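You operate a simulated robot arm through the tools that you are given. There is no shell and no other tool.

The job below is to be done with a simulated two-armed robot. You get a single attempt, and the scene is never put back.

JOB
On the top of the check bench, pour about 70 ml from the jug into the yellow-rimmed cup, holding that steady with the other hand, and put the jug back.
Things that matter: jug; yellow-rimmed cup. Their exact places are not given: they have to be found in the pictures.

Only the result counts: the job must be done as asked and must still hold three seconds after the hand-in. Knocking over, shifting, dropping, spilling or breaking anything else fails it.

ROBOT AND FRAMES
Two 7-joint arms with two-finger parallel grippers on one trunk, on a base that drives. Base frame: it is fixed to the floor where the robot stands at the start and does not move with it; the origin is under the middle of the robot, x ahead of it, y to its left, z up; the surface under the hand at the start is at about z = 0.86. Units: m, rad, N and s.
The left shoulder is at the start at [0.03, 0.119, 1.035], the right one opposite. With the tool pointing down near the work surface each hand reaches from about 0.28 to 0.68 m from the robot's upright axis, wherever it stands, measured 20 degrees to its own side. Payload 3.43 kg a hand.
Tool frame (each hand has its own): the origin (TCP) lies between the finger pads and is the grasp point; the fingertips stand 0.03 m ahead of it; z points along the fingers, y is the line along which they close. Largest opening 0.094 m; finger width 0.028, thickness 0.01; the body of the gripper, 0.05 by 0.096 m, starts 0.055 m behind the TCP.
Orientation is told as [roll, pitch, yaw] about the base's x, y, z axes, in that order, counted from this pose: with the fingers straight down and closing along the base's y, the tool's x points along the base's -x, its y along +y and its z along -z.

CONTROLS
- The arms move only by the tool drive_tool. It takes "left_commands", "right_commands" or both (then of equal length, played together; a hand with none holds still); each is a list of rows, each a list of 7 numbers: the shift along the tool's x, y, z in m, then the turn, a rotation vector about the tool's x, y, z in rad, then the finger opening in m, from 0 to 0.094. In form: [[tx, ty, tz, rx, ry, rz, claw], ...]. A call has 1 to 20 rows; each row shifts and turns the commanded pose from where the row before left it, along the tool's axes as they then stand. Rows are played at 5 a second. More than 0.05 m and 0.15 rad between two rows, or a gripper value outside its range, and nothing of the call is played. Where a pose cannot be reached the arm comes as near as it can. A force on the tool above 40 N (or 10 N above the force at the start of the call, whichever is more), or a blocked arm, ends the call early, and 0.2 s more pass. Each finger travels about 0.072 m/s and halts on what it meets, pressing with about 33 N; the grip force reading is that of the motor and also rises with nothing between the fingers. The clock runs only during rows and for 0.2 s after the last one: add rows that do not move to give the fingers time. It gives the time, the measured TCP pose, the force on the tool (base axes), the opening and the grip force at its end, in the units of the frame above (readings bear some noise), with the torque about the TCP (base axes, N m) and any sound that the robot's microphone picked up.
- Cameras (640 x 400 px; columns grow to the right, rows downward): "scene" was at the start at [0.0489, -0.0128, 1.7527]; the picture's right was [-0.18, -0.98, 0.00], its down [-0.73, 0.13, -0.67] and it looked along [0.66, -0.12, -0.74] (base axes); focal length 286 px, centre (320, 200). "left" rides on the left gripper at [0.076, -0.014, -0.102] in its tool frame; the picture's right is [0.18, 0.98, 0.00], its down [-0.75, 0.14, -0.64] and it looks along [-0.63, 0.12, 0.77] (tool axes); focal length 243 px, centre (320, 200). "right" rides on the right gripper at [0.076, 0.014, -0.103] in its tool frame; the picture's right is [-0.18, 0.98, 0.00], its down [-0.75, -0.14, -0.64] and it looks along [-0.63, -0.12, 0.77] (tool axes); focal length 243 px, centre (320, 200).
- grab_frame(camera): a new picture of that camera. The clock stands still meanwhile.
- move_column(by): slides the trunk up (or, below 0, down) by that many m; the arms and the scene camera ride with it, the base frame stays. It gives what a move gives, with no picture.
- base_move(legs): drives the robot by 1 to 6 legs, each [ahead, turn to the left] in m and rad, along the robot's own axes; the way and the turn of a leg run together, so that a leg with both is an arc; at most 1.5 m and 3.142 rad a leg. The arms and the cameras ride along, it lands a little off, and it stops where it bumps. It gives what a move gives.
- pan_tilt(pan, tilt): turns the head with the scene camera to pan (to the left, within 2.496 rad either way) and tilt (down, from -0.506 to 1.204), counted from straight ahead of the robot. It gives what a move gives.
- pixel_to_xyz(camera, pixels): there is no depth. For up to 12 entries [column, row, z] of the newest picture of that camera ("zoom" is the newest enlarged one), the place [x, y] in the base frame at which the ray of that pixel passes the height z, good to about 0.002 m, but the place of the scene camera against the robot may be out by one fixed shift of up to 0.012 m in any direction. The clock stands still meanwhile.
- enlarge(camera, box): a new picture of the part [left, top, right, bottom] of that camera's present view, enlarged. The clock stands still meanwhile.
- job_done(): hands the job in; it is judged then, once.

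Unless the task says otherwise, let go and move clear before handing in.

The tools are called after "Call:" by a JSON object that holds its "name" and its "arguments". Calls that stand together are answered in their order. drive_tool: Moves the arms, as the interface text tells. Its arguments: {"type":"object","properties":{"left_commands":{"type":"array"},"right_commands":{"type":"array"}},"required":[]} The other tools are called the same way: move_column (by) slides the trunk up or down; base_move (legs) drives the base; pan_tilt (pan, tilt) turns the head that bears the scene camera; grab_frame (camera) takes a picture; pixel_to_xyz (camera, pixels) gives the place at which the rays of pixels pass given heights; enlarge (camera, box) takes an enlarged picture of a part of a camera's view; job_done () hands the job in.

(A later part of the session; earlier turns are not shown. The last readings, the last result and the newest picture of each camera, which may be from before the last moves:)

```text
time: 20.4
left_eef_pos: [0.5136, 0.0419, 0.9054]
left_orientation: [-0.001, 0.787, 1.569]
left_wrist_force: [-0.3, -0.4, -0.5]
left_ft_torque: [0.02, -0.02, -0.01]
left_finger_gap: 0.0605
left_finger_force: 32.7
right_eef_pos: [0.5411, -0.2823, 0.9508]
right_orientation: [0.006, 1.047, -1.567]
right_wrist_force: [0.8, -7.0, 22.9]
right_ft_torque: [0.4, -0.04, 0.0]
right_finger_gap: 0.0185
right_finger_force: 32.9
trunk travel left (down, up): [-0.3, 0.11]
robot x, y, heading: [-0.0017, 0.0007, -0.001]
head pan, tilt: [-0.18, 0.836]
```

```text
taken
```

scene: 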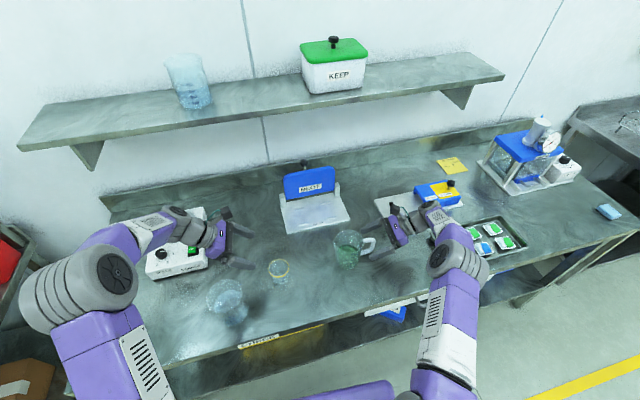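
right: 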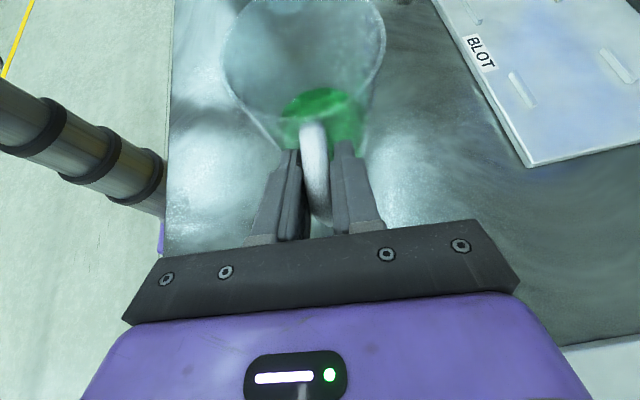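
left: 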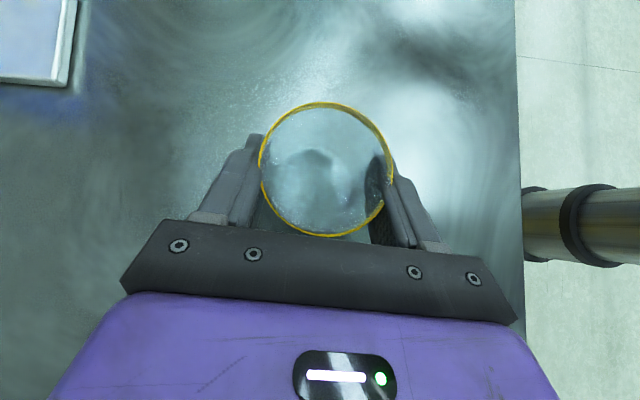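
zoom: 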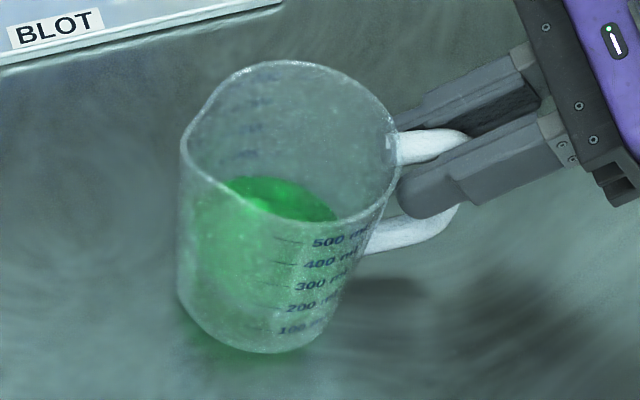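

The jug is now tilted a few degrees with its handle side down, because the handle slid within the pads during the lift and I've pushed it down 23 N. I'll ease the hand up in small steps until the vertical force is near zero, so the jug settles flat.

Call:
{"name": "drive_tool", "arguments": {"right_commands": [[0.0017, 0, -0.001, 0, 0, 0, 0.005], [0.0017, 0, -0.001, 0, 0, 0, 0.005], [0, 0, 0, 0, 0, 0, 0.005]]}}

Call:
{"name": "enlarge", "arguments": {"camera": "scene", "box": [325, 220, 385, 275]}}

```text
time: 21.2
left_eef_pos: [0.5142, 0.0411, 0.9065]
left_orientation: [-0.001, 0.786, 1.571]
left_wrist_force: [-0.7, -0.7, 2.5]
left_ft_torque: [-0.04, 0.12, -0.02]
left_finger_gap: 0.0607
left_finger_force: 32.8
right_eef_pos: [0.5422, -0.2808, 0.9521]
right_orientation: [-0.007, 1.045, -1.577]
right_wrist_force: [-0.1, -0.8, -0.2]
right_ft_torque: [-0.13, 0.03, -0.03]
right_finger_gap: 0.0186
right_finger_force: 33.0
trunk travel left (down, up): [-0.3, 0.11]
robot x, y, heading: [0.0021, 0.0017, -0.004]
head pan, tilt: [-0.18, 0.836]
```

```text
7.27 times, centred on (355, 248) of scene
```

zoom: 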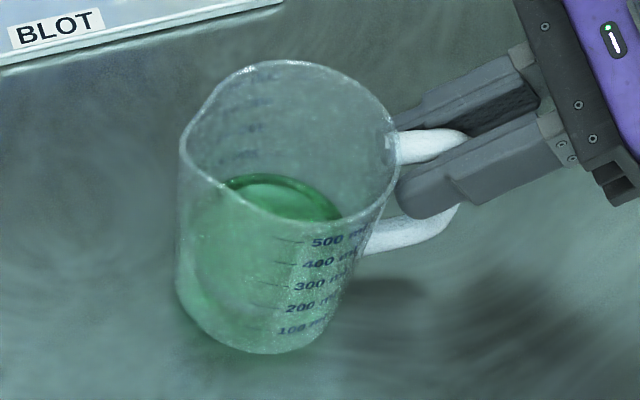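

The vertical force is back to about zero, but the jug still leans about 7° toward the handle, because its left wall looks upright in the picture instead of tapering. I'll open the right fingers very gradually so the jug can settle flat on its base.

Call:
{"name": "drive_tool", "arguments": {"right_commands": [[0, 0, 0, 0, 0, 0, 0.017], [0, 0, 0, 0, 0, 0, 0.0182], [0, 0, 0, 0, 0, 0, 0.0186], [0, 0, 0, 0, 0, 0, 0.019], [0, 0, 0, 0, 0, 0, 0.0195], [0, 0, 0, 0, 0, 0, 0.02], [0, 0, 0, 0, 0, 0, 0.022], [0, 0, 0, 0, 0, 0, 0.025], [0, 0, 0, 0, 0, 0, 0.03], [0, 0, 0, 0, 0, 0, 0.035], [0, 0, 0, 0, 0, 0, 0.04]]}}

Call:
{"name": "enlarge", "arguments": {"camera": "scene", "box": [325, 220, 385, 275]}}

Call:
{"name": "grab_frame", "arguments": {"camera": "right"}}

```text
time: 23.6
left_eef_pos: [0.5148, 0.0427, 0.9052]
left_orientation: [0.0, 0.787, 1.571]
left_wrist_force: [-0.8, 0.5, 3.4]
left_ft_torque: [-0.02, 0.08, 0.02]
left_finger_gap: 0.061
left_finger_force: 32.9
right_eef_pos: [0.5426, -0.281, 0.9535]
right_orientation: [-0.001, 1.048, -1.57]
right_wrist_force: [-0.2, 0.3, 0.3]
right_ft_torque: [0.01, -0.03, -0.02]
right_finger_gap: 0.0403
right_finger_force: 0.1
trunk travel left (down, up): [-0.3, 0.11]
robot x, y, heading: [-0.0005, 0.0021, 0.0]
head pan, tilt: [-0.18, 0.836]
```

```text
7.27 times, centred on (355, 248) of scene
```

zoom: 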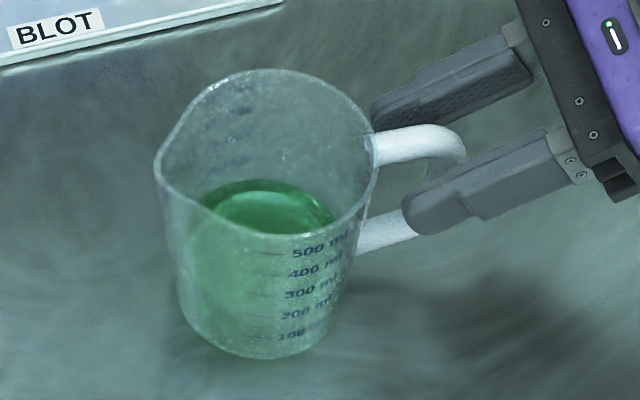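

```text
taken
```

right: 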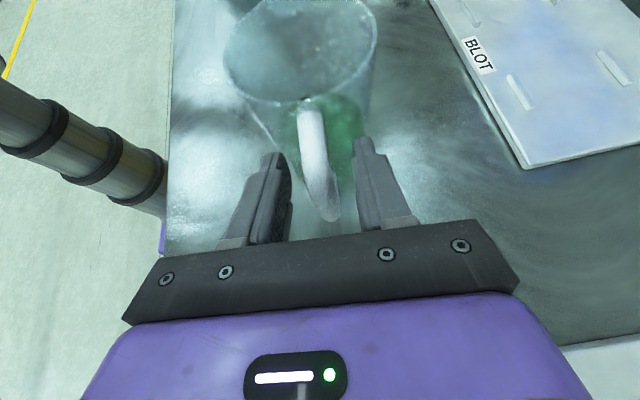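

The jug has settled flat within about 3 mm of where it began, with no spill visible. The sideways pinch on the handle slides, so I'll switch to coming from the front with the fingers closing along y and one finger inside the handle loop. That way the bars carry the load by shape. First I'll back the right hand out and up.

Call:
{"name": "drive_tool", "arguments": {"right_commands": [[0, 0, 0, 0, 0, 0, 0.07], [0, 0, 0, 0, 0, 0, 0.094], [0, 0, -0.02, 0, 0, 0, 0.094], [0, 0, -0.025, 0, 0, 0, 0.094], [0, 0, -0.025, 0, 0, 0, 0.094], [0.02, -0.01, -0.01, 0, 0, 0, 0.094], [0.025, -0.015, -0.015, 0, 0, 0, 0.094], [0.025, -0.015, -0.015, 0, 0, 0, 0.094], [0.025, -0.015, -0.015, 0, 0, 0, 0.094]]}}

Call:
{"name": "grab_frame", "arguments": {"camera": "scene"}}

```text
time: 25.6
left_eef_pos: [0.5147, 0.0417, 0.9058]
left_orientation: [0.0, 0.787, 1.571]
left_wrist_force: [-1.0, 0.4, 4.4]
left_ft_torque: [0.03, 0.15, -0.03]
left_finger_gap: 0.0605
left_finger_force: 32.9
right_eef_pos: [0.519, -0.3522, 1.0686]
right_orientation: [0.003, 1.048, -1.569]
right_wrist_force: [-0.1, 0.1, -0.1]
right_ft_torque: [0.03, 0.01, -0.01]
right_finger_gap: 0.0941
right_finger_force: 0.1
right hand out of reach, approached as far as the arm can: row 6, 7, 8
trunk travel left (down, up): [-0.3, 0.11]
robot x, y, heading: [-0.0013, 0.0006, -0.002]
head pan, tilt: [-0.18, 0.836]
```

```text
taken
```

scene: 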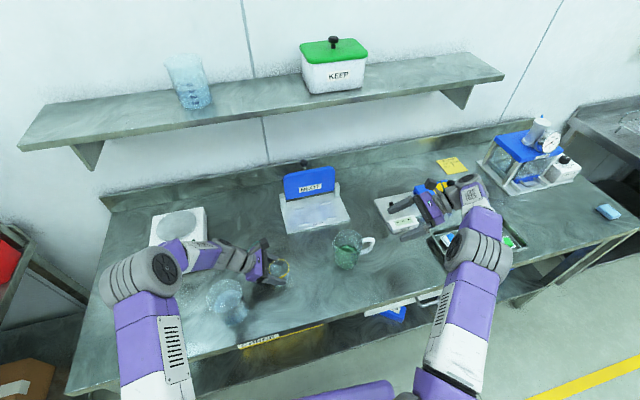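

The right hand is clear at (0.519, −0.352, 1.069). I'll bring it up and in above the jug, then swing it about the vertical so it points forward with the camera side up.

Call:
{"name": "drive_tool", "arguments": {"right_commands": [[0.03, -0.008, 0.006, 0, 0, 0, 0.094], [0.03, -0.008, 0.01, 0, 0, 0, 0.094], [0.03, -0.008, 0.015, 0, 0, 0, 0.094], [0.029, -0.015, 0.015, 0, 0, 0, 0.094], [0, 0, 0, -0.1237, 0, 0.0714, 0.094], [0, 0, 0, -0.1237, 0, 0.0714, 0.094], [0, 0, 0, -0.1237, 0, 0.0714, 0.094], [0, 0, 0, -0.1237, 0, 0.0714, 0.094], [0, 0, 0, -0.1237, 0, 0.0714, 0.094], [0, 0, 0, -0.1237, 0, 0.0714, 0.094]]}}

Call:
{"name": "grab_frame", "arguments": {"camera": "scene"}}

```text
time: 27.8
left_eef_pos: [0.5148, 0.0423, 0.9052]
left_orientation: [0.001, 0.788, 1.571]
left_wrist_force: [-0.4, -0.1, 2.7]
left_ft_torque: [0.02, 0.07, -0.03]
left_finger_gap: 0.0605
left_finger_force: 33.2
right_eef_pos: [0.4805, -0.253, 1.1482]
right_orientation: [0.0, 1.047, -2.428]
right_wrist_force: [0.2, 0.3, -0.7]
right_ft_torque: [0.02, 0.04, 0.02]
right_finger_gap: 0.0941
right_finger_force: 0.1
trunk travel left (down, up): [-0.3, 0.11]
robot x, y, heading: [-0.0008, 0.0002, -0.0]
head pan, tilt: [-0.18, 0.836]
```

```text
taken
```

scene: 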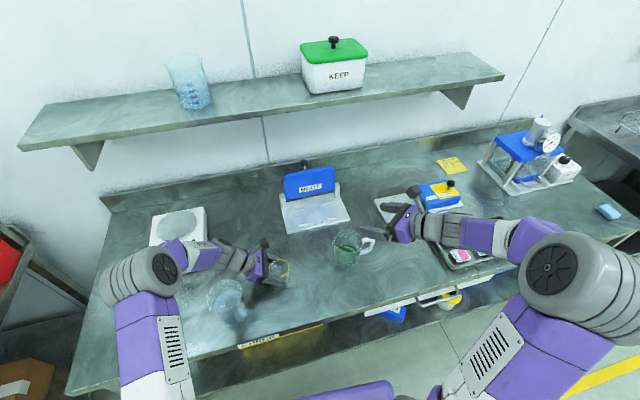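

Yaw is at −139° with no trouble. I'll continue to −180° and raise the pitch to about 85°.

Call:
{"name": "drive_tool", "arguments": {"right_commands": [[0, 0, 0, -0.1236, 0, 0.0713, 0.094], [0, 0, 0, -0.1236, 0, 0.0713, 0.094], [0, 0, 0, -0.1236, 0, 0.0713, 0.094], [0, 0, 0, -0.1236, 0, 0.0713, 0.094], [0, 0, 0, -0.1236, 0, 0.0713, 0.094], [0, 0, 0, 0, 0.145, 0, 0.094], [0, 0, 0, 0, 0.145, 0, 0.094], [0, 0, 0, 0, 0.146, 0, 0.094], [0, 0, 0, 0, 0, 0, 0.094]]}}

Call:
{"name": "grab_frame", "arguments": {"camera": "scene"}}

Call:
{"name": "grab_frame", "arguments": {"camera": "right"}}

```text
time: 29.8
left_eef_pos: [0.5139, 0.042, 0.9055]
left_orientation: [-0.001, 0.785, 1.569]
left_wrist_force: [-0.7, 0.1, 1.8]
left_ft_torque: [-0.02, 0.11, -0.02]
left_finger_gap: 0.0606
left_finger_force: 33.3
right_eef_pos: [0.4803, -0.251, 1.1378]
right_orientation: [-0.006, 1.483, 3.138]
right_wrist_force: [-1.2, 0.5, 0.3]
right_ft_torque: [-0.03, 0.0, -0.01]
right_finger_gap: 0.0941
right_finger_force: 0.0
right hand out of reach, approached as far as the arm can: row 5
trunk travel left (down, up): [-0.3, 0.11]
robot x, y, heading: [0.0029, 0.0005, 0.001]
head pan, tilt: [-0.18, 0.836]
```

```text
taken
```

scene: 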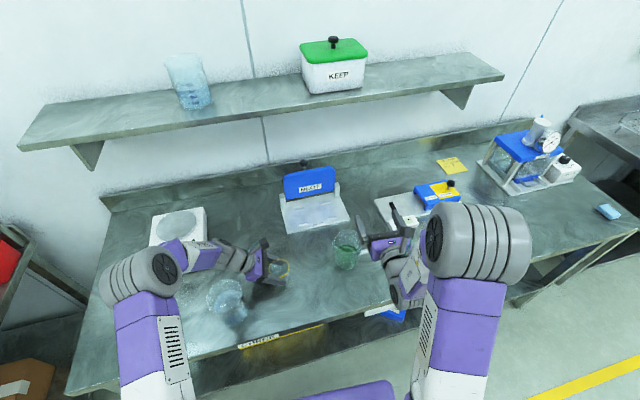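

```text
taken
```

right: 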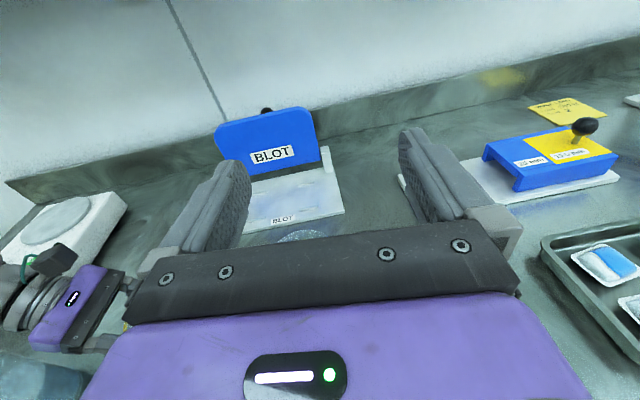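

The forward-pointing, camera-up pose works (pitch 1.483, yaw π). I'll lower the hand in front of the handle at x≈0.44 and y≈−0.28, watching reach.

Call:
{"name": "drive_tool", "arguments": {"right_commands": [[-0.02, 0.0029, -0.0112, 0, 0, 0, 0.094], [-0.02, 0.0029, -0.0112, 0, 0, 0, 0.094], [-0.02, 0.0029, 0, 0, 0, 0, 0.094], [-0.02, 0.0029, 0, 0, 0, 0, 0.094], [-0.02, 0.0029, 0, 0, 0, 0, 0.094], [-0.02, 0.0029, 0, 0, 0, 0, 0.094], [0, 0, 0, 0, 0, 0, 0.094]]}}

Call:
{"name": "grab_frame", "arguments": {"camera": "scene"}}

Call:
{"name": "grab_frame", "arguments": {"camera": "right"}}

```text
time: 31.4
left_eef_pos: [0.5143, 0.0419, 0.9053]
left_orientation: [0.0, 0.789, 1.57]
left_wrist_force: [0.0, 0.6, 1.3]
left_ft_torque: [-0.04, 0.07, -0.01]
left_finger_gap: 0.0605
left_finger_force: 33.3
right_eef_pos: [0.4506, -0.2691, 1.0201]
right_orientation: [-0.009, 1.483, 3.132]
right_wrist_force: [-1.2, 0.4, -0.1]
right_ft_torque: [-0.07, 0.02, -0.03]
right_finger_gap: 0.0937
right_finger_force: 0.0
right hand out of reach, approached as far as the arm can: row 2
trunk travel left (down, up): [-0.3, 0.11]
robot x, y, heading: [-0.0024, -0.0007, 0.0]
head pan, tilt: [-0.18, 0.836]
```

```text
taken
```

scene: 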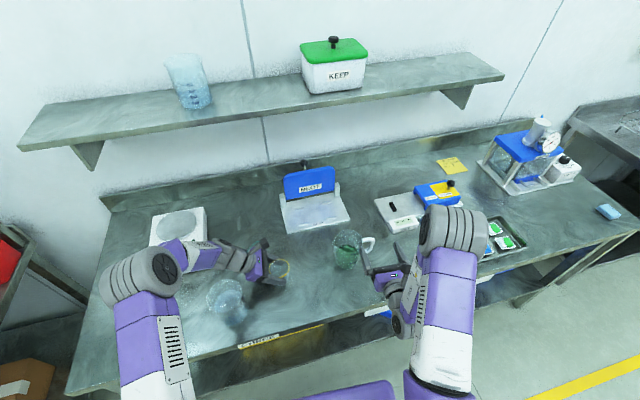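

```text
taken
```

right: 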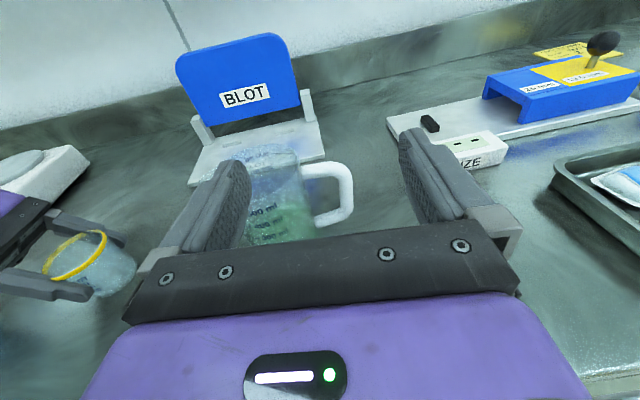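

The right camera now looks straight through the handle loop, with the top bar at (320,170), the vertical bar at (348,190) and the lower bar at (330,218). I'll enlarge it to measure the opening.

Call:
{"name": "enlarge", "arguments": {"camera": "right", "box": [230, 130, 390, 240]}}

```text
3.64 times, centred on (310, 185) of right
```

zoom: 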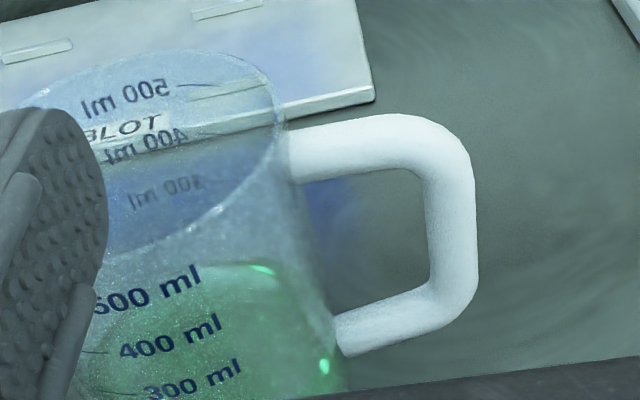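

Call:
{"name": "pixel_to_xyz", "arguments": {"camera": "right", "pixels": [[303.1, 180.3, 0.9], [303.1, 180.3, 0.98], [336.1, 176.8, 0.9], [336.1, 176.8, 0.98], [338.8, 209.7, 0.88], [338.8, 209.7, 0.95], [314.1, 218, 0.88], [314.1, 218, 0.95], [340.2, 193.2, 0.9], [340.2, 193.2, 0.97], [352.9, 187.7, 0.9], [352.9, 187.7, 0.97]]}}

Call:
{"name": "pixel_to_xyz", "arguments": {"camera": "right", "pixels": [[327.9, 161.1, 0.9], [327.9, 161.1, 0.98], [316.9, 227.6, 0.86], [316.9, 227.6, 0.93], [308, 169, 0.9], [308, 169, 0.98], [298, 160, 0.9], [298, 160, 0.98]]}}

```text
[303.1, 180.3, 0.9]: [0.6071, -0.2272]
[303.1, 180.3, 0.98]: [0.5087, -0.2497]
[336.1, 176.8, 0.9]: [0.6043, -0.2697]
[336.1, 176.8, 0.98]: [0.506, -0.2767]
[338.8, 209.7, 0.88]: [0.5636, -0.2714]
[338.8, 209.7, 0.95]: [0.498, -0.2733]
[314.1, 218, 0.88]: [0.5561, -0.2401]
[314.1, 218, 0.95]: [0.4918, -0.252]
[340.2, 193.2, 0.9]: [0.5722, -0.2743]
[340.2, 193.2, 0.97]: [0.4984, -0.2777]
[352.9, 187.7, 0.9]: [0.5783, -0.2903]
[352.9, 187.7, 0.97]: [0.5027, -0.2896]
```

```text
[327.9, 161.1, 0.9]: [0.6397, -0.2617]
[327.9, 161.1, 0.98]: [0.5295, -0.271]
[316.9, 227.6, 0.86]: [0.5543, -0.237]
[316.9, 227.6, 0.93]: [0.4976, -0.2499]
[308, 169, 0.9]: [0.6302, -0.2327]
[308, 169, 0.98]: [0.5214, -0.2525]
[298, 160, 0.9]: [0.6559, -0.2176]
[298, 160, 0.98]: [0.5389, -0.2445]
```

The loop opening measures about z 0.897–0.955 and y −0.243 to −0.276, with the bar centred at y≈−0.283. A 28 mm finger fits inside it with good margin. I'll also estimate the liquid level from two cameras before regrasping.

Call:
{"name": "enlarge", "arguments": {"camera": "right", "box": [210, 120, 330, 240]}}

Call:
{"name": "pixel_to_xyz", "arguments": {"camera": "scene", "pixels": [[347, 245.2, 0.86], [347, 245.2, 0.92], [347.5, 229.6, 0.94], [347.5, 229.6, 1.0], [346.5, 269.5, 0.86], [361, 240.5, 0.98], [333, 243, 0.98]]}}

Call:
{"name": "pixel_to_xyz", "arguments": {"camera": "right", "pixels": [[281, 202, 0.86], [281, 202, 0.92], [275.7, 204, 0.92], [275.7, 204, 0.98], [281, 222, 0.9], [281, 222, 0.96]]}}

```text
3.33 times, centred on (270, 180) of right
```

zoom: 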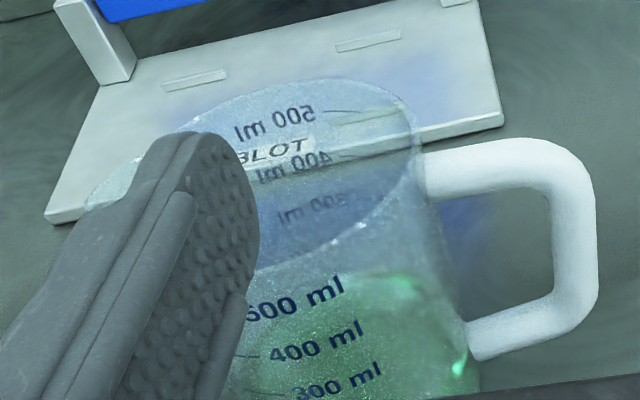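

```text
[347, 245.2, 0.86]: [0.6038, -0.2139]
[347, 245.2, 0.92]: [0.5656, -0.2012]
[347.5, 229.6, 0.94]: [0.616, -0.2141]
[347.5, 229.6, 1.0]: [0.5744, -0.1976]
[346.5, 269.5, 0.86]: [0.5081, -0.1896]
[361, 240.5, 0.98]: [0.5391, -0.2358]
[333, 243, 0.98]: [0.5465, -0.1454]
```

```text
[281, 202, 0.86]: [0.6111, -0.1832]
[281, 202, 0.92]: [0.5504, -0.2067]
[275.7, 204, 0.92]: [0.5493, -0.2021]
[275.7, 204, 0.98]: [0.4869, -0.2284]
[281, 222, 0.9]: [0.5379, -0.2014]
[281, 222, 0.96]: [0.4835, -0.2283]
```

Using the printed scale seen through the back wall, the liquid stands at about 0.03 m, roughly 150 ml. Now I'll narrow the right opening to 40 mm and lower the hand in front of the handle at (0.45, −0.283, 0.936).

Call:
{"name": "drive_tool", "arguments": {"right_commands": [[-0.0209, 0.0035, 0.0018, 0, 0, 0, 0.07], [-0.0209, 0.0035, 0.0018, 0, 0, 0, 0.05], [-0.0209, 0.0035, 0.0019, 0, 0, 0, 0.04], [-0.021, 0.0034, 0.0019, 0, 0, 0, 0.04], [0, 0, 0, 0, 0, 0, 0.04], [0, 0, 0, 0, 0, 0, 0.04]]}}

Call:
{"name": "grab_frame", "arguments": {"camera": "right"}}

Call:
{"name": "enlarge", "arguments": {"camera": "scene", "box": [320, 195, 480, 335]}}

```text
time: 32.8
left_eef_pos: [0.5143, 0.0415, 0.9052]
left_orientation: [0.001, 0.787, 1.57]
left_wrist_force: [0.5, 0.0, 1.3]
left_ft_torque: [-0.01, 0.06, 0.02]
left_finger_gap: 0.0599
left_finger_force: 33.0
right_eef_pos: [0.4507, -0.2804, 0.9366]
right_orientation: [-0.005, 1.483, 3.136]
right_wrist_force: [0.6, -1.2, 0.1]
right_ft_torque: [0.01, 0.02, 0.03]
right_finger_gap: 0.0403
right_finger_force: 0.0
trunk travel left (down, up): [-0.3, 0.11]
robot x, y, heading: [0.0008, 0.002, 0.003]
head pan, tilt: [-0.18, 0.836]
```

```text
taken
```

right: 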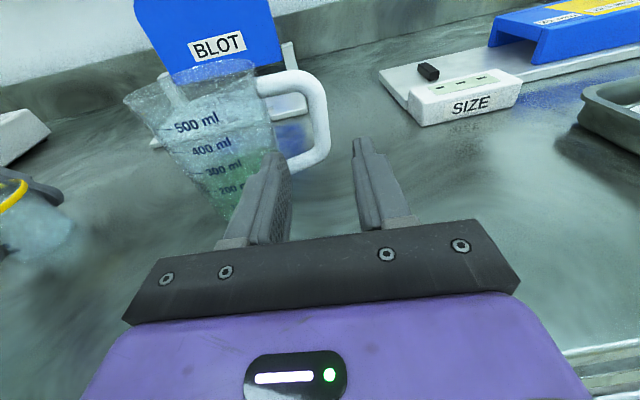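

```text
2.86 times, centred on (400, 265) of scene
```

zoom: 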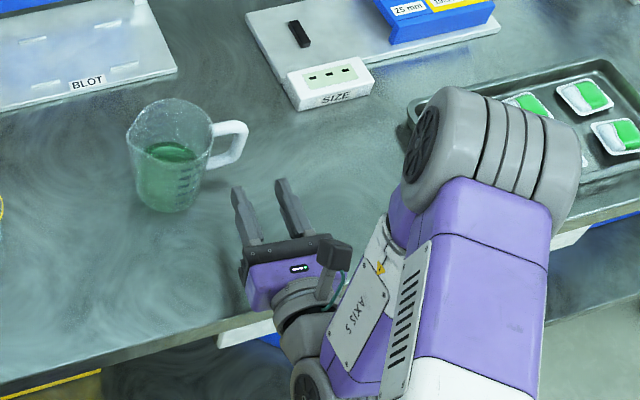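

From this low front view the whole loop is visible, with the bar near (318,120) and the fingers just short of it. I'll enlarge to check alignment and the jug's markings.

Call:
{"name": "enlarge", "arguments": {"camera": "right", "box": [110, 40, 390, 240]}}

Call:
{"name": "pixel_to_xyz", "arguments": {"camera": "right", "pixels": [[312, 125, 0.9], [312, 125, 0.95], [329, 122, 0.9], [329, 122, 0.95], [290, 93, 0.93], [290, 93, 0.97], [290, 157, 0.88], [290, 157, 0.93], [258, 95, 0.93], [258, 95, 0.97]]}}

```text
2.00 times, centred on (250, 140) of right
```

zoom: 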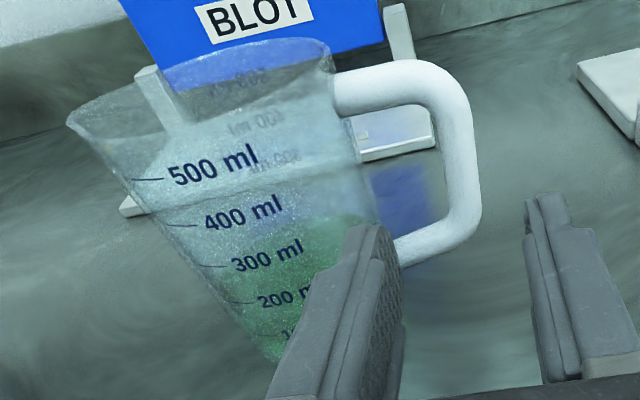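

```text
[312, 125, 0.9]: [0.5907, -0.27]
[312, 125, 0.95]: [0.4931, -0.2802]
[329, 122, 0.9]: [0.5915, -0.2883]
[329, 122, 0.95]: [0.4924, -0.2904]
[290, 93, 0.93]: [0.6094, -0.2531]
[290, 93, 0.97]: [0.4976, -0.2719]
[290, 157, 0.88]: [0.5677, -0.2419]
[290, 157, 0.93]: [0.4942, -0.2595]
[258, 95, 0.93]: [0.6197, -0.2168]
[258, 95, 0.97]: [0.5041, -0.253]
```

The bar spans y −0.275 to −0.289 at x≈0.5415, and my TCP y is −0.280, so the loop finger clears both the wall and the bar. I'll advance most of the way along +x, holding height, then look again.

Call:
{"name": "drive_tool", "arguments": {"right_commands": [[0.0014, 0.0004, 0.016, 0, 0, 0, 0.04], [0.0014, 0.0004, 0.016, 0, 0, 0, 0.04], [0.0014, 0.0004, 0.016, 0, 0, 0, 0.04], [0.0014, 0.0003, 0.016, 0, 0, 0, 0.04], [0, 0, 0, 0, 0, 0, 0.04]]}}

Call:
{"name": "grab_frame", "arguments": {"camera": "right"}}

Call:
{"name": "enlarge", "arguments": {"camera": "scene", "box": [320, 215, 420, 295]}}

```text
time: 34.0
left_eef_pos: [0.5128, 0.0417, 0.9055]
left_orientation: [0.0, 0.787, 1.571]
left_wrist_force: [-0.2, 0.2, 0.6]
left_ft_torque: [-0.05, 0.04, 0.01]
left_finger_gap: 0.0602
left_finger_force: 33.1
right_eef_pos: [0.5148, -0.2842, 0.9371]
right_orientation: [-0.001, 1.485, 3.136]
right_wrist_force: [0.0, -0.5, 0.1]
right_ft_torque: [-0.01, -0.01, 0.0]
right_finger_gap: 0.04
right_finger_force: 0.0
trunk travel left (down, up): [-0.3, 0.11]
robot x, y, heading: [0.0008, 0.0002, -0.002]
head pan, tilt: [-0.18, 0.836]
```

```text
taken
```

right: 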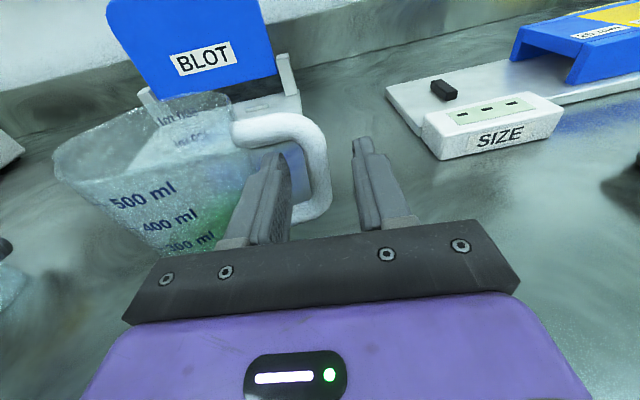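

```text
5.00 times, centred on (370, 255) of scene
```

zoom: 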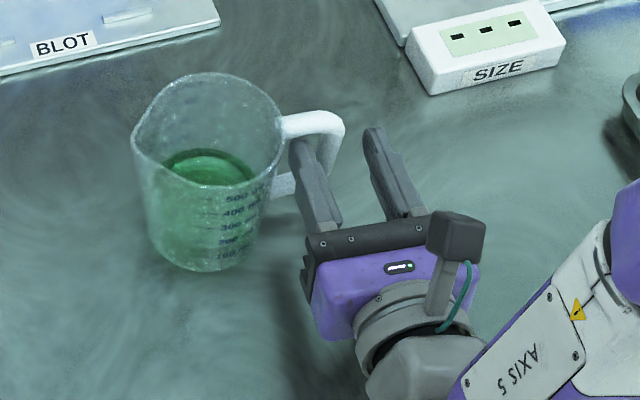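

The inner finger tip is entering the loop below the top bar (scene zoom (300,140)), with the bar between the two fingers and no force. I'll advance the last 2.7 cm.

Call:
{"name": "drive_tool", "arguments": {"right_commands": [[0.0008, 0, 0.009, 0, 0, 0, 0.04], [0.0008, 0, 0.009, 0, 0, 0, 0.04], [0.0008, 0, 0.009, 0, 0, 0, 0.04], [0, 0, 0, 0, 0, 0, 0.04]]}}

Call:
{"name": "grab_frame", "arguments": {"camera": "right"}}

Call:
{"name": "enlarge", "arguments": {"camera": "scene", "box": [320, 215, 420, 295]}}

```text
time: 35.0
left_eef_pos: [0.5142, 0.0416, 0.9064]
left_orientation: [-0.001, 0.786, 1.573]
left_wrist_force: [0.3, 0.3, 2.0]
left_ft_torque: [-0.01, 0.1, 0.03]
left_finger_gap: 0.0601
left_finger_force: 32.9
right_eef_pos: [0.5428, -0.2831, 0.9373]
right_orientation: [-0.009, 1.484, 3.132]
right_wrist_force: [0.5, 0.6, -0.4]
right_ft_torque: [0.05, 0.01, -0.01]
right_finger_gap: 0.0399
right_finger_force: 0.1
trunk travel left (down, up): [-0.3, 0.11]
robot x, y, heading: [0.0006, 0.001, -0.001]
head pan, tilt: [-0.18, 0.836]
```

```text
taken
```

right: 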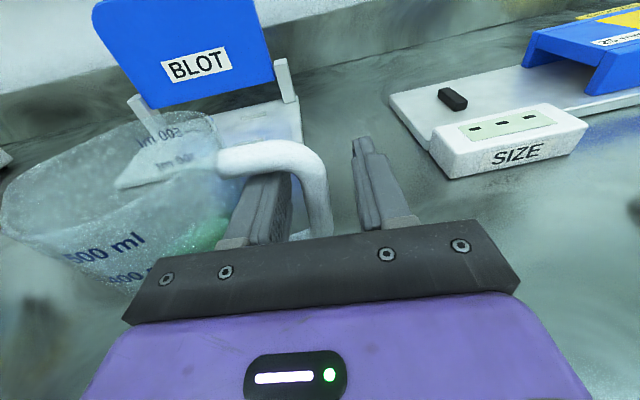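

```text
5.00 times, centred on (370, 255) of scene
```

zoom: 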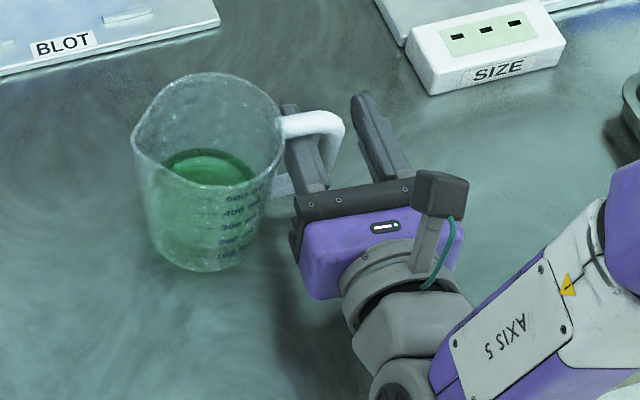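

The inner finger is now through the loop and the outer one is beside the bar. I'll close onto the bar.

Call:
{"name": "drive_tool", "arguments": {"right_commands": [[0, 0, 0, 0, 0, 0, 0.032], [0, 0, 0, 0, 0, 0, 0.026], [0, 0, 0, 0, 0, 0, 0.02], [0, 0, 0, 0, 0, 0, 0.016], [0, 0, 0, 0, 0, 0, 0.01], [0, 0, 0, 0, 0, 0, 0.005], [0, 0, 0, 0, 0, 0, 0.005], [0, 0, 0, 0, 0, 0, 0.005]]}}

Call:
{"name": "grab_frame", "arguments": {"camera": "right"}}

Call:
{"name": "enlarge", "arguments": {"camera": "scene", "box": [320, 215, 420, 295]}}

```text
time: 36.8
left_eef_pos: [0.5139, 0.0427, 0.9051]
left_orientation: [0.0, 0.787, 1.57]
left_wrist_force: [0.3, -0.3, -0.2]
left_ft_torque: [-0.03, 0.0, -0.02]
left_finger_gap: 0.0601
left_finger_force: 32.9
right_eef_pos: [0.5421, -0.2845, 0.9378]
right_orientation: [-0.007, 1.484, 3.135]
right_wrist_force: [0.3, 2.6, 5.4]
right_ft_torque: [0.86, 0.03, -0.05]
right_finger_gap: 0.0195
right_finger_force: 32.9
trunk travel left (down, up): [-0.3, 0.11]
robot x, y, heading: [-0.0005, 0.0023, 0.004]
head pan, tilt: [-0.18, 0.836]
```

```text
taken
```

right: 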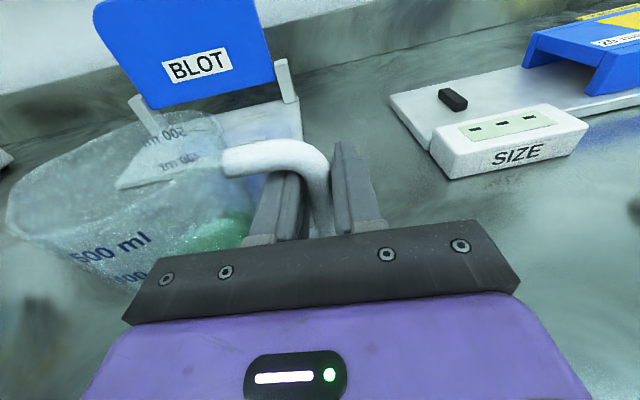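

```text
5.00 times, centred on (370, 255) of scene
```

zoom: 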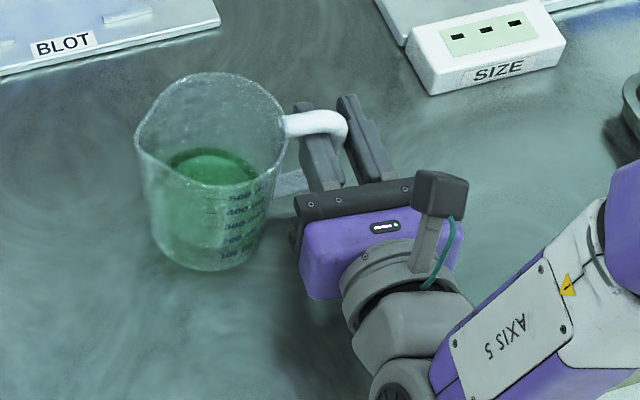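

The gap stopped at 19.5 mm, wider than the 14 mm bar, and there is 0.86 Nm of twist, so the inner finger's upper edge is riding on the inside corner of the handle. I'll reopen, go down 9 mm to the straight part of the bar, and close again.

Call:
{"name": "drive_tool", "arguments": {"right_commands": [[0, 0, 0, 0, 0, 0, 0.022], [0, 0, 0, 0, 0, 0, 0.028], [0, 0, 0, 0, 0, 0, 0.036], [-0.0045, 0, 0.0004, 0, 0, 0, 0.038], [-0.0045, -0.001, 0.0004, 0, 0, 0, 0.038], [0, 0, 0, 0, 0, 0, 0.038]]}}

Call:
{"name": "grab_frame", "arguments": {"camera": "right"}}

Call:
{"name": "enlarge", "arguments": {"camera": "scene", "box": [320, 215, 420, 295]}}

```text
time: 38.2
left_eef_pos: [0.5149, 0.0412, 0.9051]
left_orientation: [-0.001, 0.787, 1.571]
left_wrist_force: [-0.4, -0.3, 0.8]
left_ft_torque: [0.0, 0.04, -0.01]
left_finger_gap: 0.0601
left_finger_force: 32.5
right_eef_pos: [0.5423, -0.2827, 0.9288]
right_orientation: [-0.003, 1.482, 3.139]
right_wrist_force: [0.3, 0.7, -0.3]
right_ft_torque: [-0.02, -0.01, -0.03]
right_finger_gap: 0.0377
right_finger_force: 0.1
trunk travel left (down, up): [-0.3, 0.11]
robot x, y, heading: [-0.0024, 0.0008, 0.004]
head pan, tilt: [-0.18, 0.836]
```

```text
taken
```

right: 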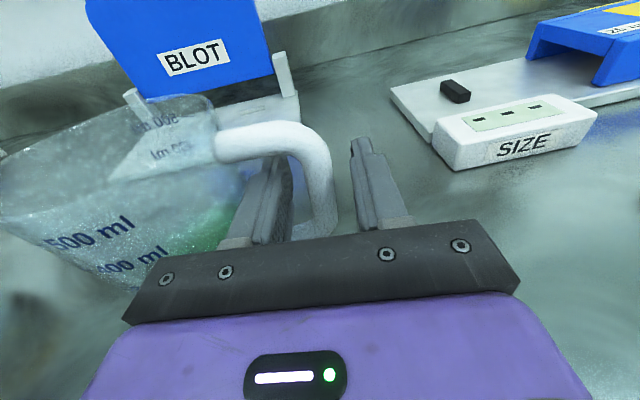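

```text
5.00 times, centred on (370, 255) of scene
```

zoom: 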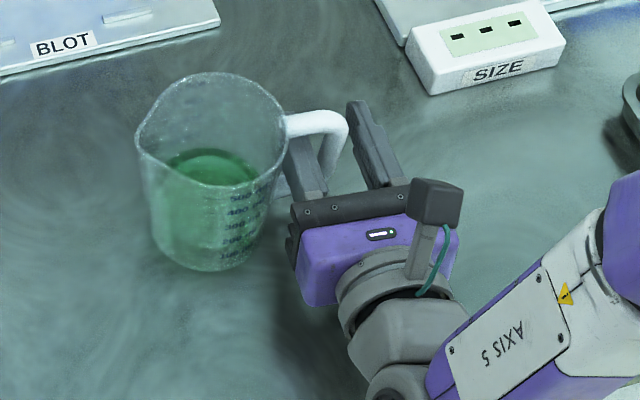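

The hand is free again at z=0.929 with the bar between the fingers. Closing again.

Call:
{"name": "drive_tool", "arguments": {"right_commands": [[0, 0, 0, 0, 0, 0, 0.03], [0, 0, 0, 0, 0, 0, 0.024], [0, 0, 0, 0, 0, 0, 0.019], [0, 0, 0, 0, 0, 0, 0.015], [0, 0, 0, 0, 0, 0, 0.01], [0, 0, 0, 0, 0, 0, 0.005], [0, 0, 0, 0, 0, 0, 0.005], [0, 0, 0, 0, 0, 0, 0.005]]}}

Call:
{"name": "grab_frame", "arguments": {"camera": "right"}}

Call:
{"name": "enlarge", "arguments": {"camera": "scene", "box": [320, 215, 420, 295]}}

```text
time: 40.0
left_eef_pos: [0.5134, 0.0415, 0.9049]
left_orientation: [0.001, 0.786, 1.572]
left_wrist_force: [0.3, -0.1, -0.5]
left_ft_torque: [-0.02, 0.01, -0.02]
left_finger_gap: 0.0598
left_finger_force: 33.9
right_eef_pos: [0.5429, -0.2834, 0.9289]
right_orientation: [-0.004, 1.484, 3.136]
right_wrist_force: [-0.3, 0.9, 5.5]
right_ft_torque: [0.85, -0.04, -0.02]
right_finger_gap: 0.0196
right_finger_force: 32.5
trunk travel left (down, up): [-0.3, 0.11]
robot x, y, heading: [0.0006, 0.0054, 0.003]
head pan, tilt: [-0.18, 0.836]
```

```text
taken
```

right: 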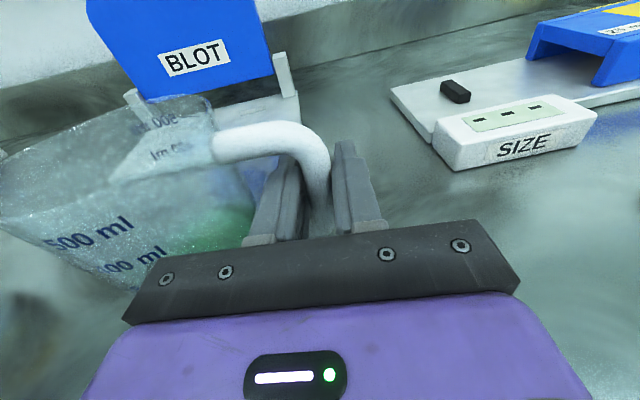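

```text
5.00 times, centred on (370, 255) of scene
```

zoom: 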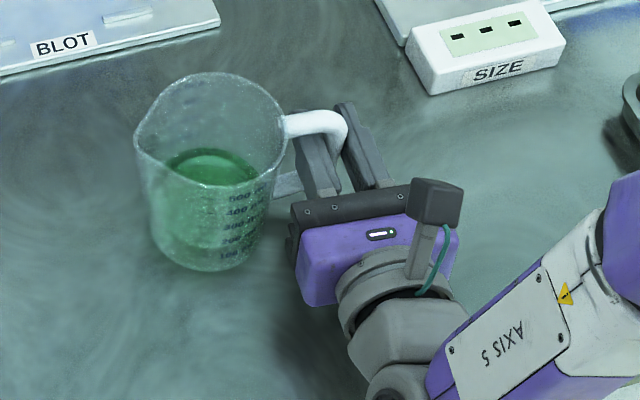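

It's the same again: 19.6 mm and 0.85 Nm, which matches the pads meeting the bar at opposite edges because the bar leans outward at the top by about 11°. I'll reopen, roll the hand +0.19 rad about its own axis to match the bar, and close again.

Call:
{"name": "drive_tool", "arguments": {"right_commands": [[0, 0, 0, 0, 0, 0, 0.022], [0, 0, 0, 0, 0, 0, 0.028], [0, 0, 0, 0, 0, 0, 0.036], [0, 0, 0, 0, 0, 0.095, 0.038], [0, 0, 0, 0, 0, 0.095, 0.038], [0, 0, 0, 0, 0, 0, 0.038], [0, 0, 0, 0, 0, 0, 0.03], [0, 0, 0, 0, 0, 0, 0.024], [0, 0, 0, 0, 0, 0, 0.019], [0, 0, 0, 0, 0, 0, 0.015], [0, 0, 0, 0, 0, 0, 0.01], [0, 0, 0, 0, 0, 0, 0.005], [0, 0, 0, 0, 0, 0, 0.005]]}}

Call:
{"name": "grab_frame", "arguments": {"camera": "right"}}

Call:
{"name": "enlarge", "arguments": {"camera": "scene", "box": [320, 215, 420, 295]}}

```text
time: 42.8
left_eef_pos: [0.5152, 0.0421, 0.9056]
left_orientation: [-0.001, 0.788, 1.569]
left_wrist_force: [0.0, 1.2, 1.5]
left_ft_torque: [-0.01, 0.06, 0.0]
left_finger_gap: 0.0599
left_finger_force: 33.1
right_eef_pos: [0.5428, -0.2838, 0.9279]
right_orientation: [-1.137, 1.362, 1.997]
right_wrist_force: [0.1, 0.5, -2.0]
right_ft_torque: [-0.19, -0.02, 0.01]
right_finger_gap: 0.0189
right_finger_force: 33.2
trunk travel left (down, up): [-0.3, 0.11]
robot x, y, heading: [0.0025, 0.0022, 0.001]
head pan, tilt: [-0.18, 0.836]
```

```text
taken
```

right: 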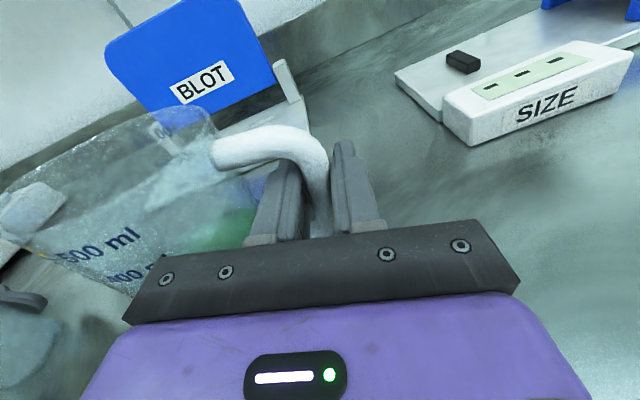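

```text
5.00 times, centred on (370, 255) of scene
```

zoom: 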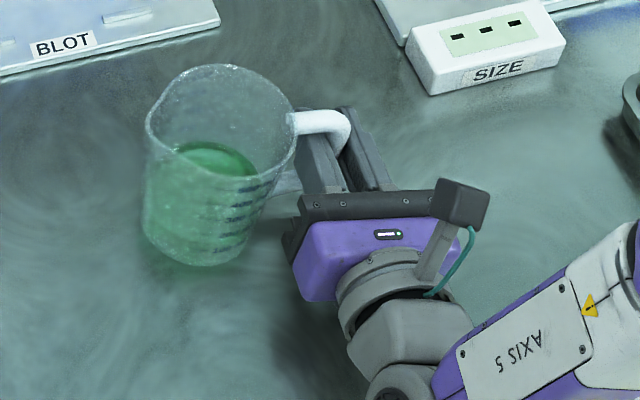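

The pads now sit flush on a round bar of about 19 mm, and the grip holds rotation. The jug followed the hand's roll, so it is lifted off with its spout tipped up about 9°, and the wrist carries about −2 N (jug plus liquid). I'll raise it 6 cm and check that it stays put in the hand.

Call:
{"name": "drive_tool", "arguments": {"right_commands": [[0.00978, -0.00188, -0.00087, 0, 0, 0, 0.005], [0.01467, -0.00282, -0.00131, 0, 0, 0, 0.005], [0.01467, -0.00282, -0.00131, 0, 0, 0, 0.005], [0.00978, -0.00188, -0.00087, 0, 0, 0, 0.005], [0.00978, -0.00188, -0.00087, 0, 0, 0, 0.005], [0, 0, 0, 0, 0, 0, 0.005], [0, 0, 0, 0, 0, 0, 0.005]]}}

Call:
{"name": "grab_frame", "arguments": {"camera": "right"}}

Call:
{"name": "enlarge", "arguments": {"camera": "scene", "box": [300, 195, 420, 295]}}

Call:
{"name": "grab_frame", "arguments": {"camera": "left"}}

```text
time: 44.4
left_eef_pos: [0.5139, 0.0426, 0.9045]
left_orientation: [-0.002, 0.787, 1.572]
left_wrist_force: [-0.7, 0.6, 1.5]
left_ft_torque: [0.0, 0.04, -0.02]
left_finger_gap: 0.0601
left_finger_force: 33.3
right_eef_pos: [0.5415, -0.282, 0.988]
right_orientation: [-1.135, 1.363, 1.997]
right_wrist_force: [0.3, -0.4, -1.6]
right_ft_torque: [-0.18, 0.0, -0.02]
right_finger_gap: 0.0187
right_finger_force: 33.3
trunk travel left (down, up): [-0.3, 0.11]
robot x, y, heading: [0.0024, 0.0016, -0.003]
head pan, tilt: [-0.18, 0.836]
```

```text
taken
```

right: 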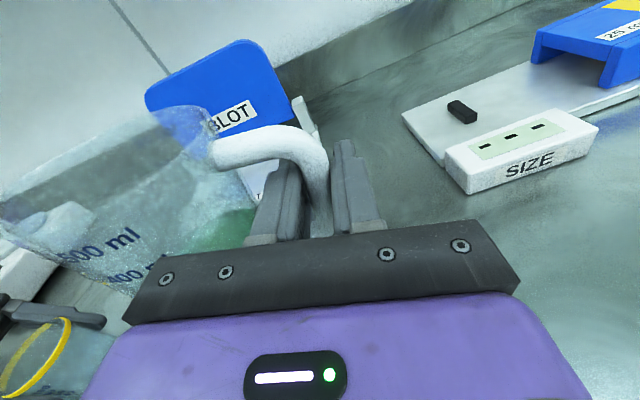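

```text
4.00 times, centred on (360, 245) of scene
```

zoom: 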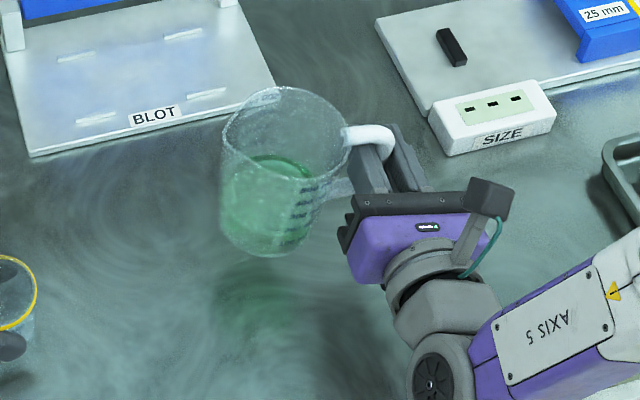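

```text
taken
```

left: 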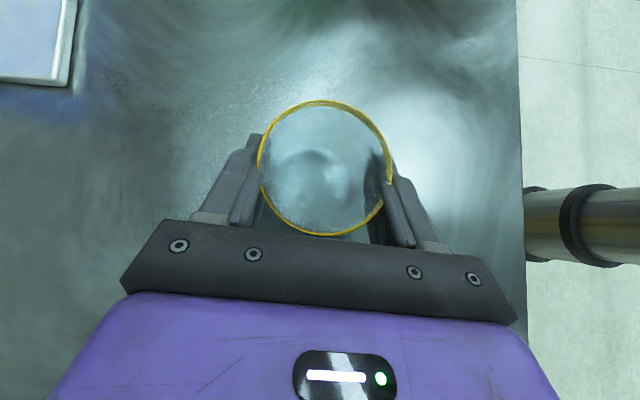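

The jug lifted cleanly: force −1.6 N, torque −0.18 Nm, pose in the hand unchanged. I'll locate the spout tip at scene (335,232) in the jug's plane.

Call:
{"name": "pixel_to_xyz", "arguments": {"camera": "scene", "pixels": [[335.5, 232.5, 1.0], [335.5, 232.5, 1.08], [349, 228, 1.0], [345, 258.5, 0.9], [345, 258.5, 0.96]]}}

Call:
{"name": "enlarge", "arguments": {"camera": "scene", "box": [325, 205, 385, 265]}}

```text
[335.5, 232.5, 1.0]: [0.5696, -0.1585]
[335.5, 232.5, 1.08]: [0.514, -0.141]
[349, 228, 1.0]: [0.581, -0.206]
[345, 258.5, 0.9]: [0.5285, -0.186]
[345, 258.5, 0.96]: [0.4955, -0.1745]
```

```text
6.67 times, centred on (355, 235) of scene
```

zoom: 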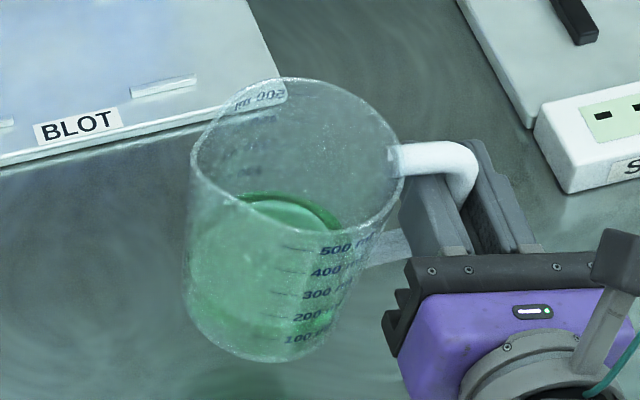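

The spout is at about (0.54, −0.153, 1.04). I'll carry the jug toward the cup while tipping to about 40°, well short of flow, keeping the spout about 8 cm to the right of the cup and high.

Call:
{"name": "drive_tool", "arguments": {"right_commands": [[0.00526, -0.01781, -0.00466, -0.01217, 0.00235, -0.14166, 0.005], [0.00773, -0.01684, -0.00486, -0.01217, 0.00235, -0.14166, 0.005], [0.01003, -0.01552, -0.00503, -0.01217, 0.00235, -0.14166, 0.005], [0.01213, -0.01388, -0.00519, -0.01217, 0.00235, -0.14166, 0.005], [0.01398, -0.01197, -0.00531, -0.01217, 0.00235, -0.14166, 0.005], [0.01553, -0.00981, -0.00541, -0.01217, 0.00235, -0.14166, 0.005], [0, 0, 0, 0, 0, 0, 0.005]]}}

Call:
{"name": "grab_frame", "arguments": {"camera": "scene"}}

Call:
{"name": "grab_frame", "arguments": {"camera": "right"}}

Call:
{"name": "grab_frame", "arguments": {"camera": "left"}}

```text
time: 46.0
left_eef_pos: [0.5155, 0.0416, 0.906]
left_orientation: [0.0, 0.788, 1.57]
left_wrist_force: [-0.1, 1.2, 0.7]
left_ft_torque: [-0.02, 0.04, -0.01]
left_finger_gap: 0.0599
left_finger_force: 32.9
right_eef_pos: [0.5174, -0.1845, 1.0399]
right_orientation: [1.477, 0.903, -1.711]
right_wrist_force: [-0.4, -0.2, -2.7]
right_ft_torque: [-0.08, 0.0, -0.03]
right_finger_gap: 0.0188
right_finger_force: 33.0
trunk travel left (down, up): [-0.3, 0.11]
robot x, y, heading: [0.0005, 0.0003, -0.004]
head pan, tilt: [-0.18, 0.836]
```

```text
taken
```

scene: 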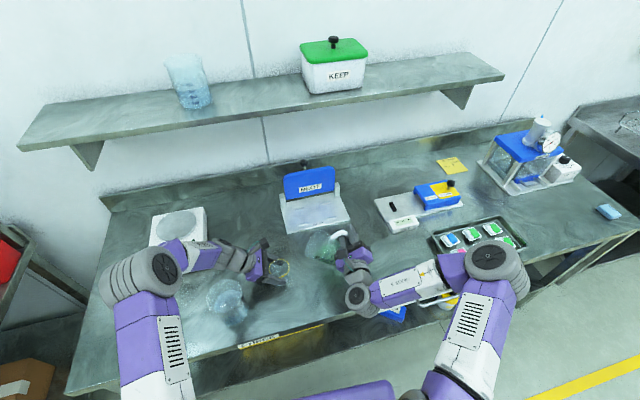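

```text
taken
```

right: 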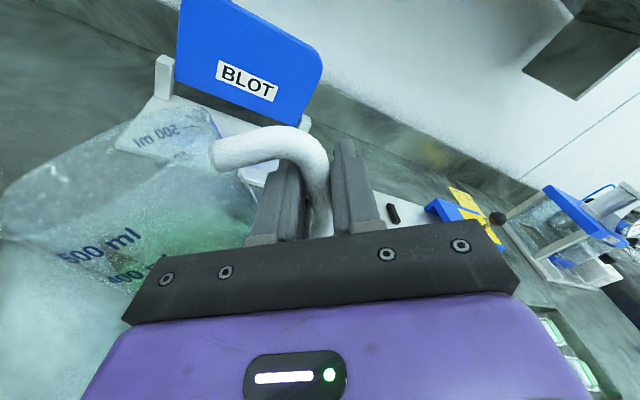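

```text
taken
```

left: 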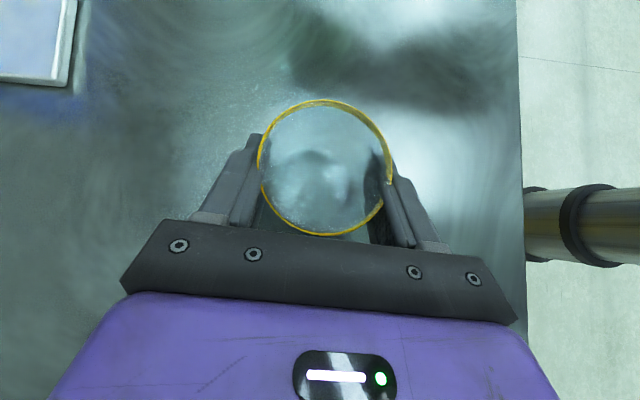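

The hand is as commanded at (0.517, −0.185, 1.040) and the jug is steady in the grip. I'll enlarge the jug and cup area to judge tilt, spout position and clearances.

Call:
{"name": "enlarge", "arguments": {"camera": "scene", "box": [250, 205, 370, 305]}}

Call:
{"name": "enlarge", "arguments": {"camera": "right", "box": [0, 80, 320, 300]}}

```text
4.00 times, centred on (310, 255) of scene
```

zoom: 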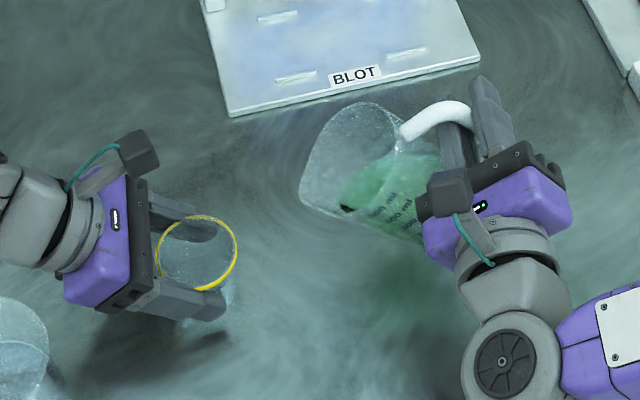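

```text
1.82 times, centred on (160, 190) of right
```

zoom: 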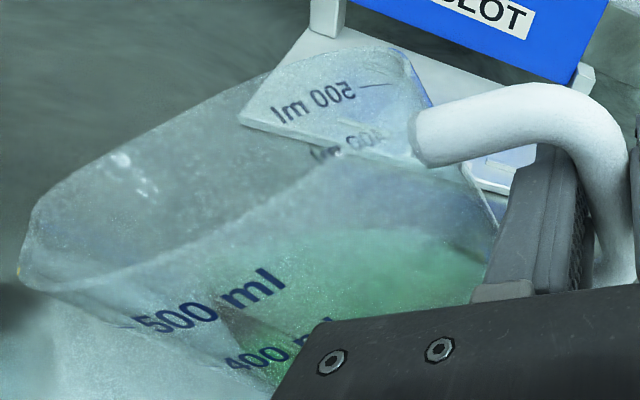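

The spout tip shows at scene (305.5,252.5) and at (20,265) in the right-camera zoom. I'll triangulate it from both.

Call:
{"name": "pixel_to_xyz", "arguments": {"camera": "zoom", "pixels": [[20, 270, 0.94], [20, 270, 0.97], [20, 270, 1.0], [20, 270, 1.03]]}}

Call:
{"name": "pixel_to_xyz", "arguments": {"camera": "scene", "pixels": [[305.5, 253, 0.94], [305.5, 253, 0.97], [305.5, 253, 1.0], [305.5, 253, 1.03], [279, 268.5, 0.92]]}}

```text
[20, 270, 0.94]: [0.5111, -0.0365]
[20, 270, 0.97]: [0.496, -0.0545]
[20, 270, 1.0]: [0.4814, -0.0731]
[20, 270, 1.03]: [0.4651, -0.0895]
```

```text
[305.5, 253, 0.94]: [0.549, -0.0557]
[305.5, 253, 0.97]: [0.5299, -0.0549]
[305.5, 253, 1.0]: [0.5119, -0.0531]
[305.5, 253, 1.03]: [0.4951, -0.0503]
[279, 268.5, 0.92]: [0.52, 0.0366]
```

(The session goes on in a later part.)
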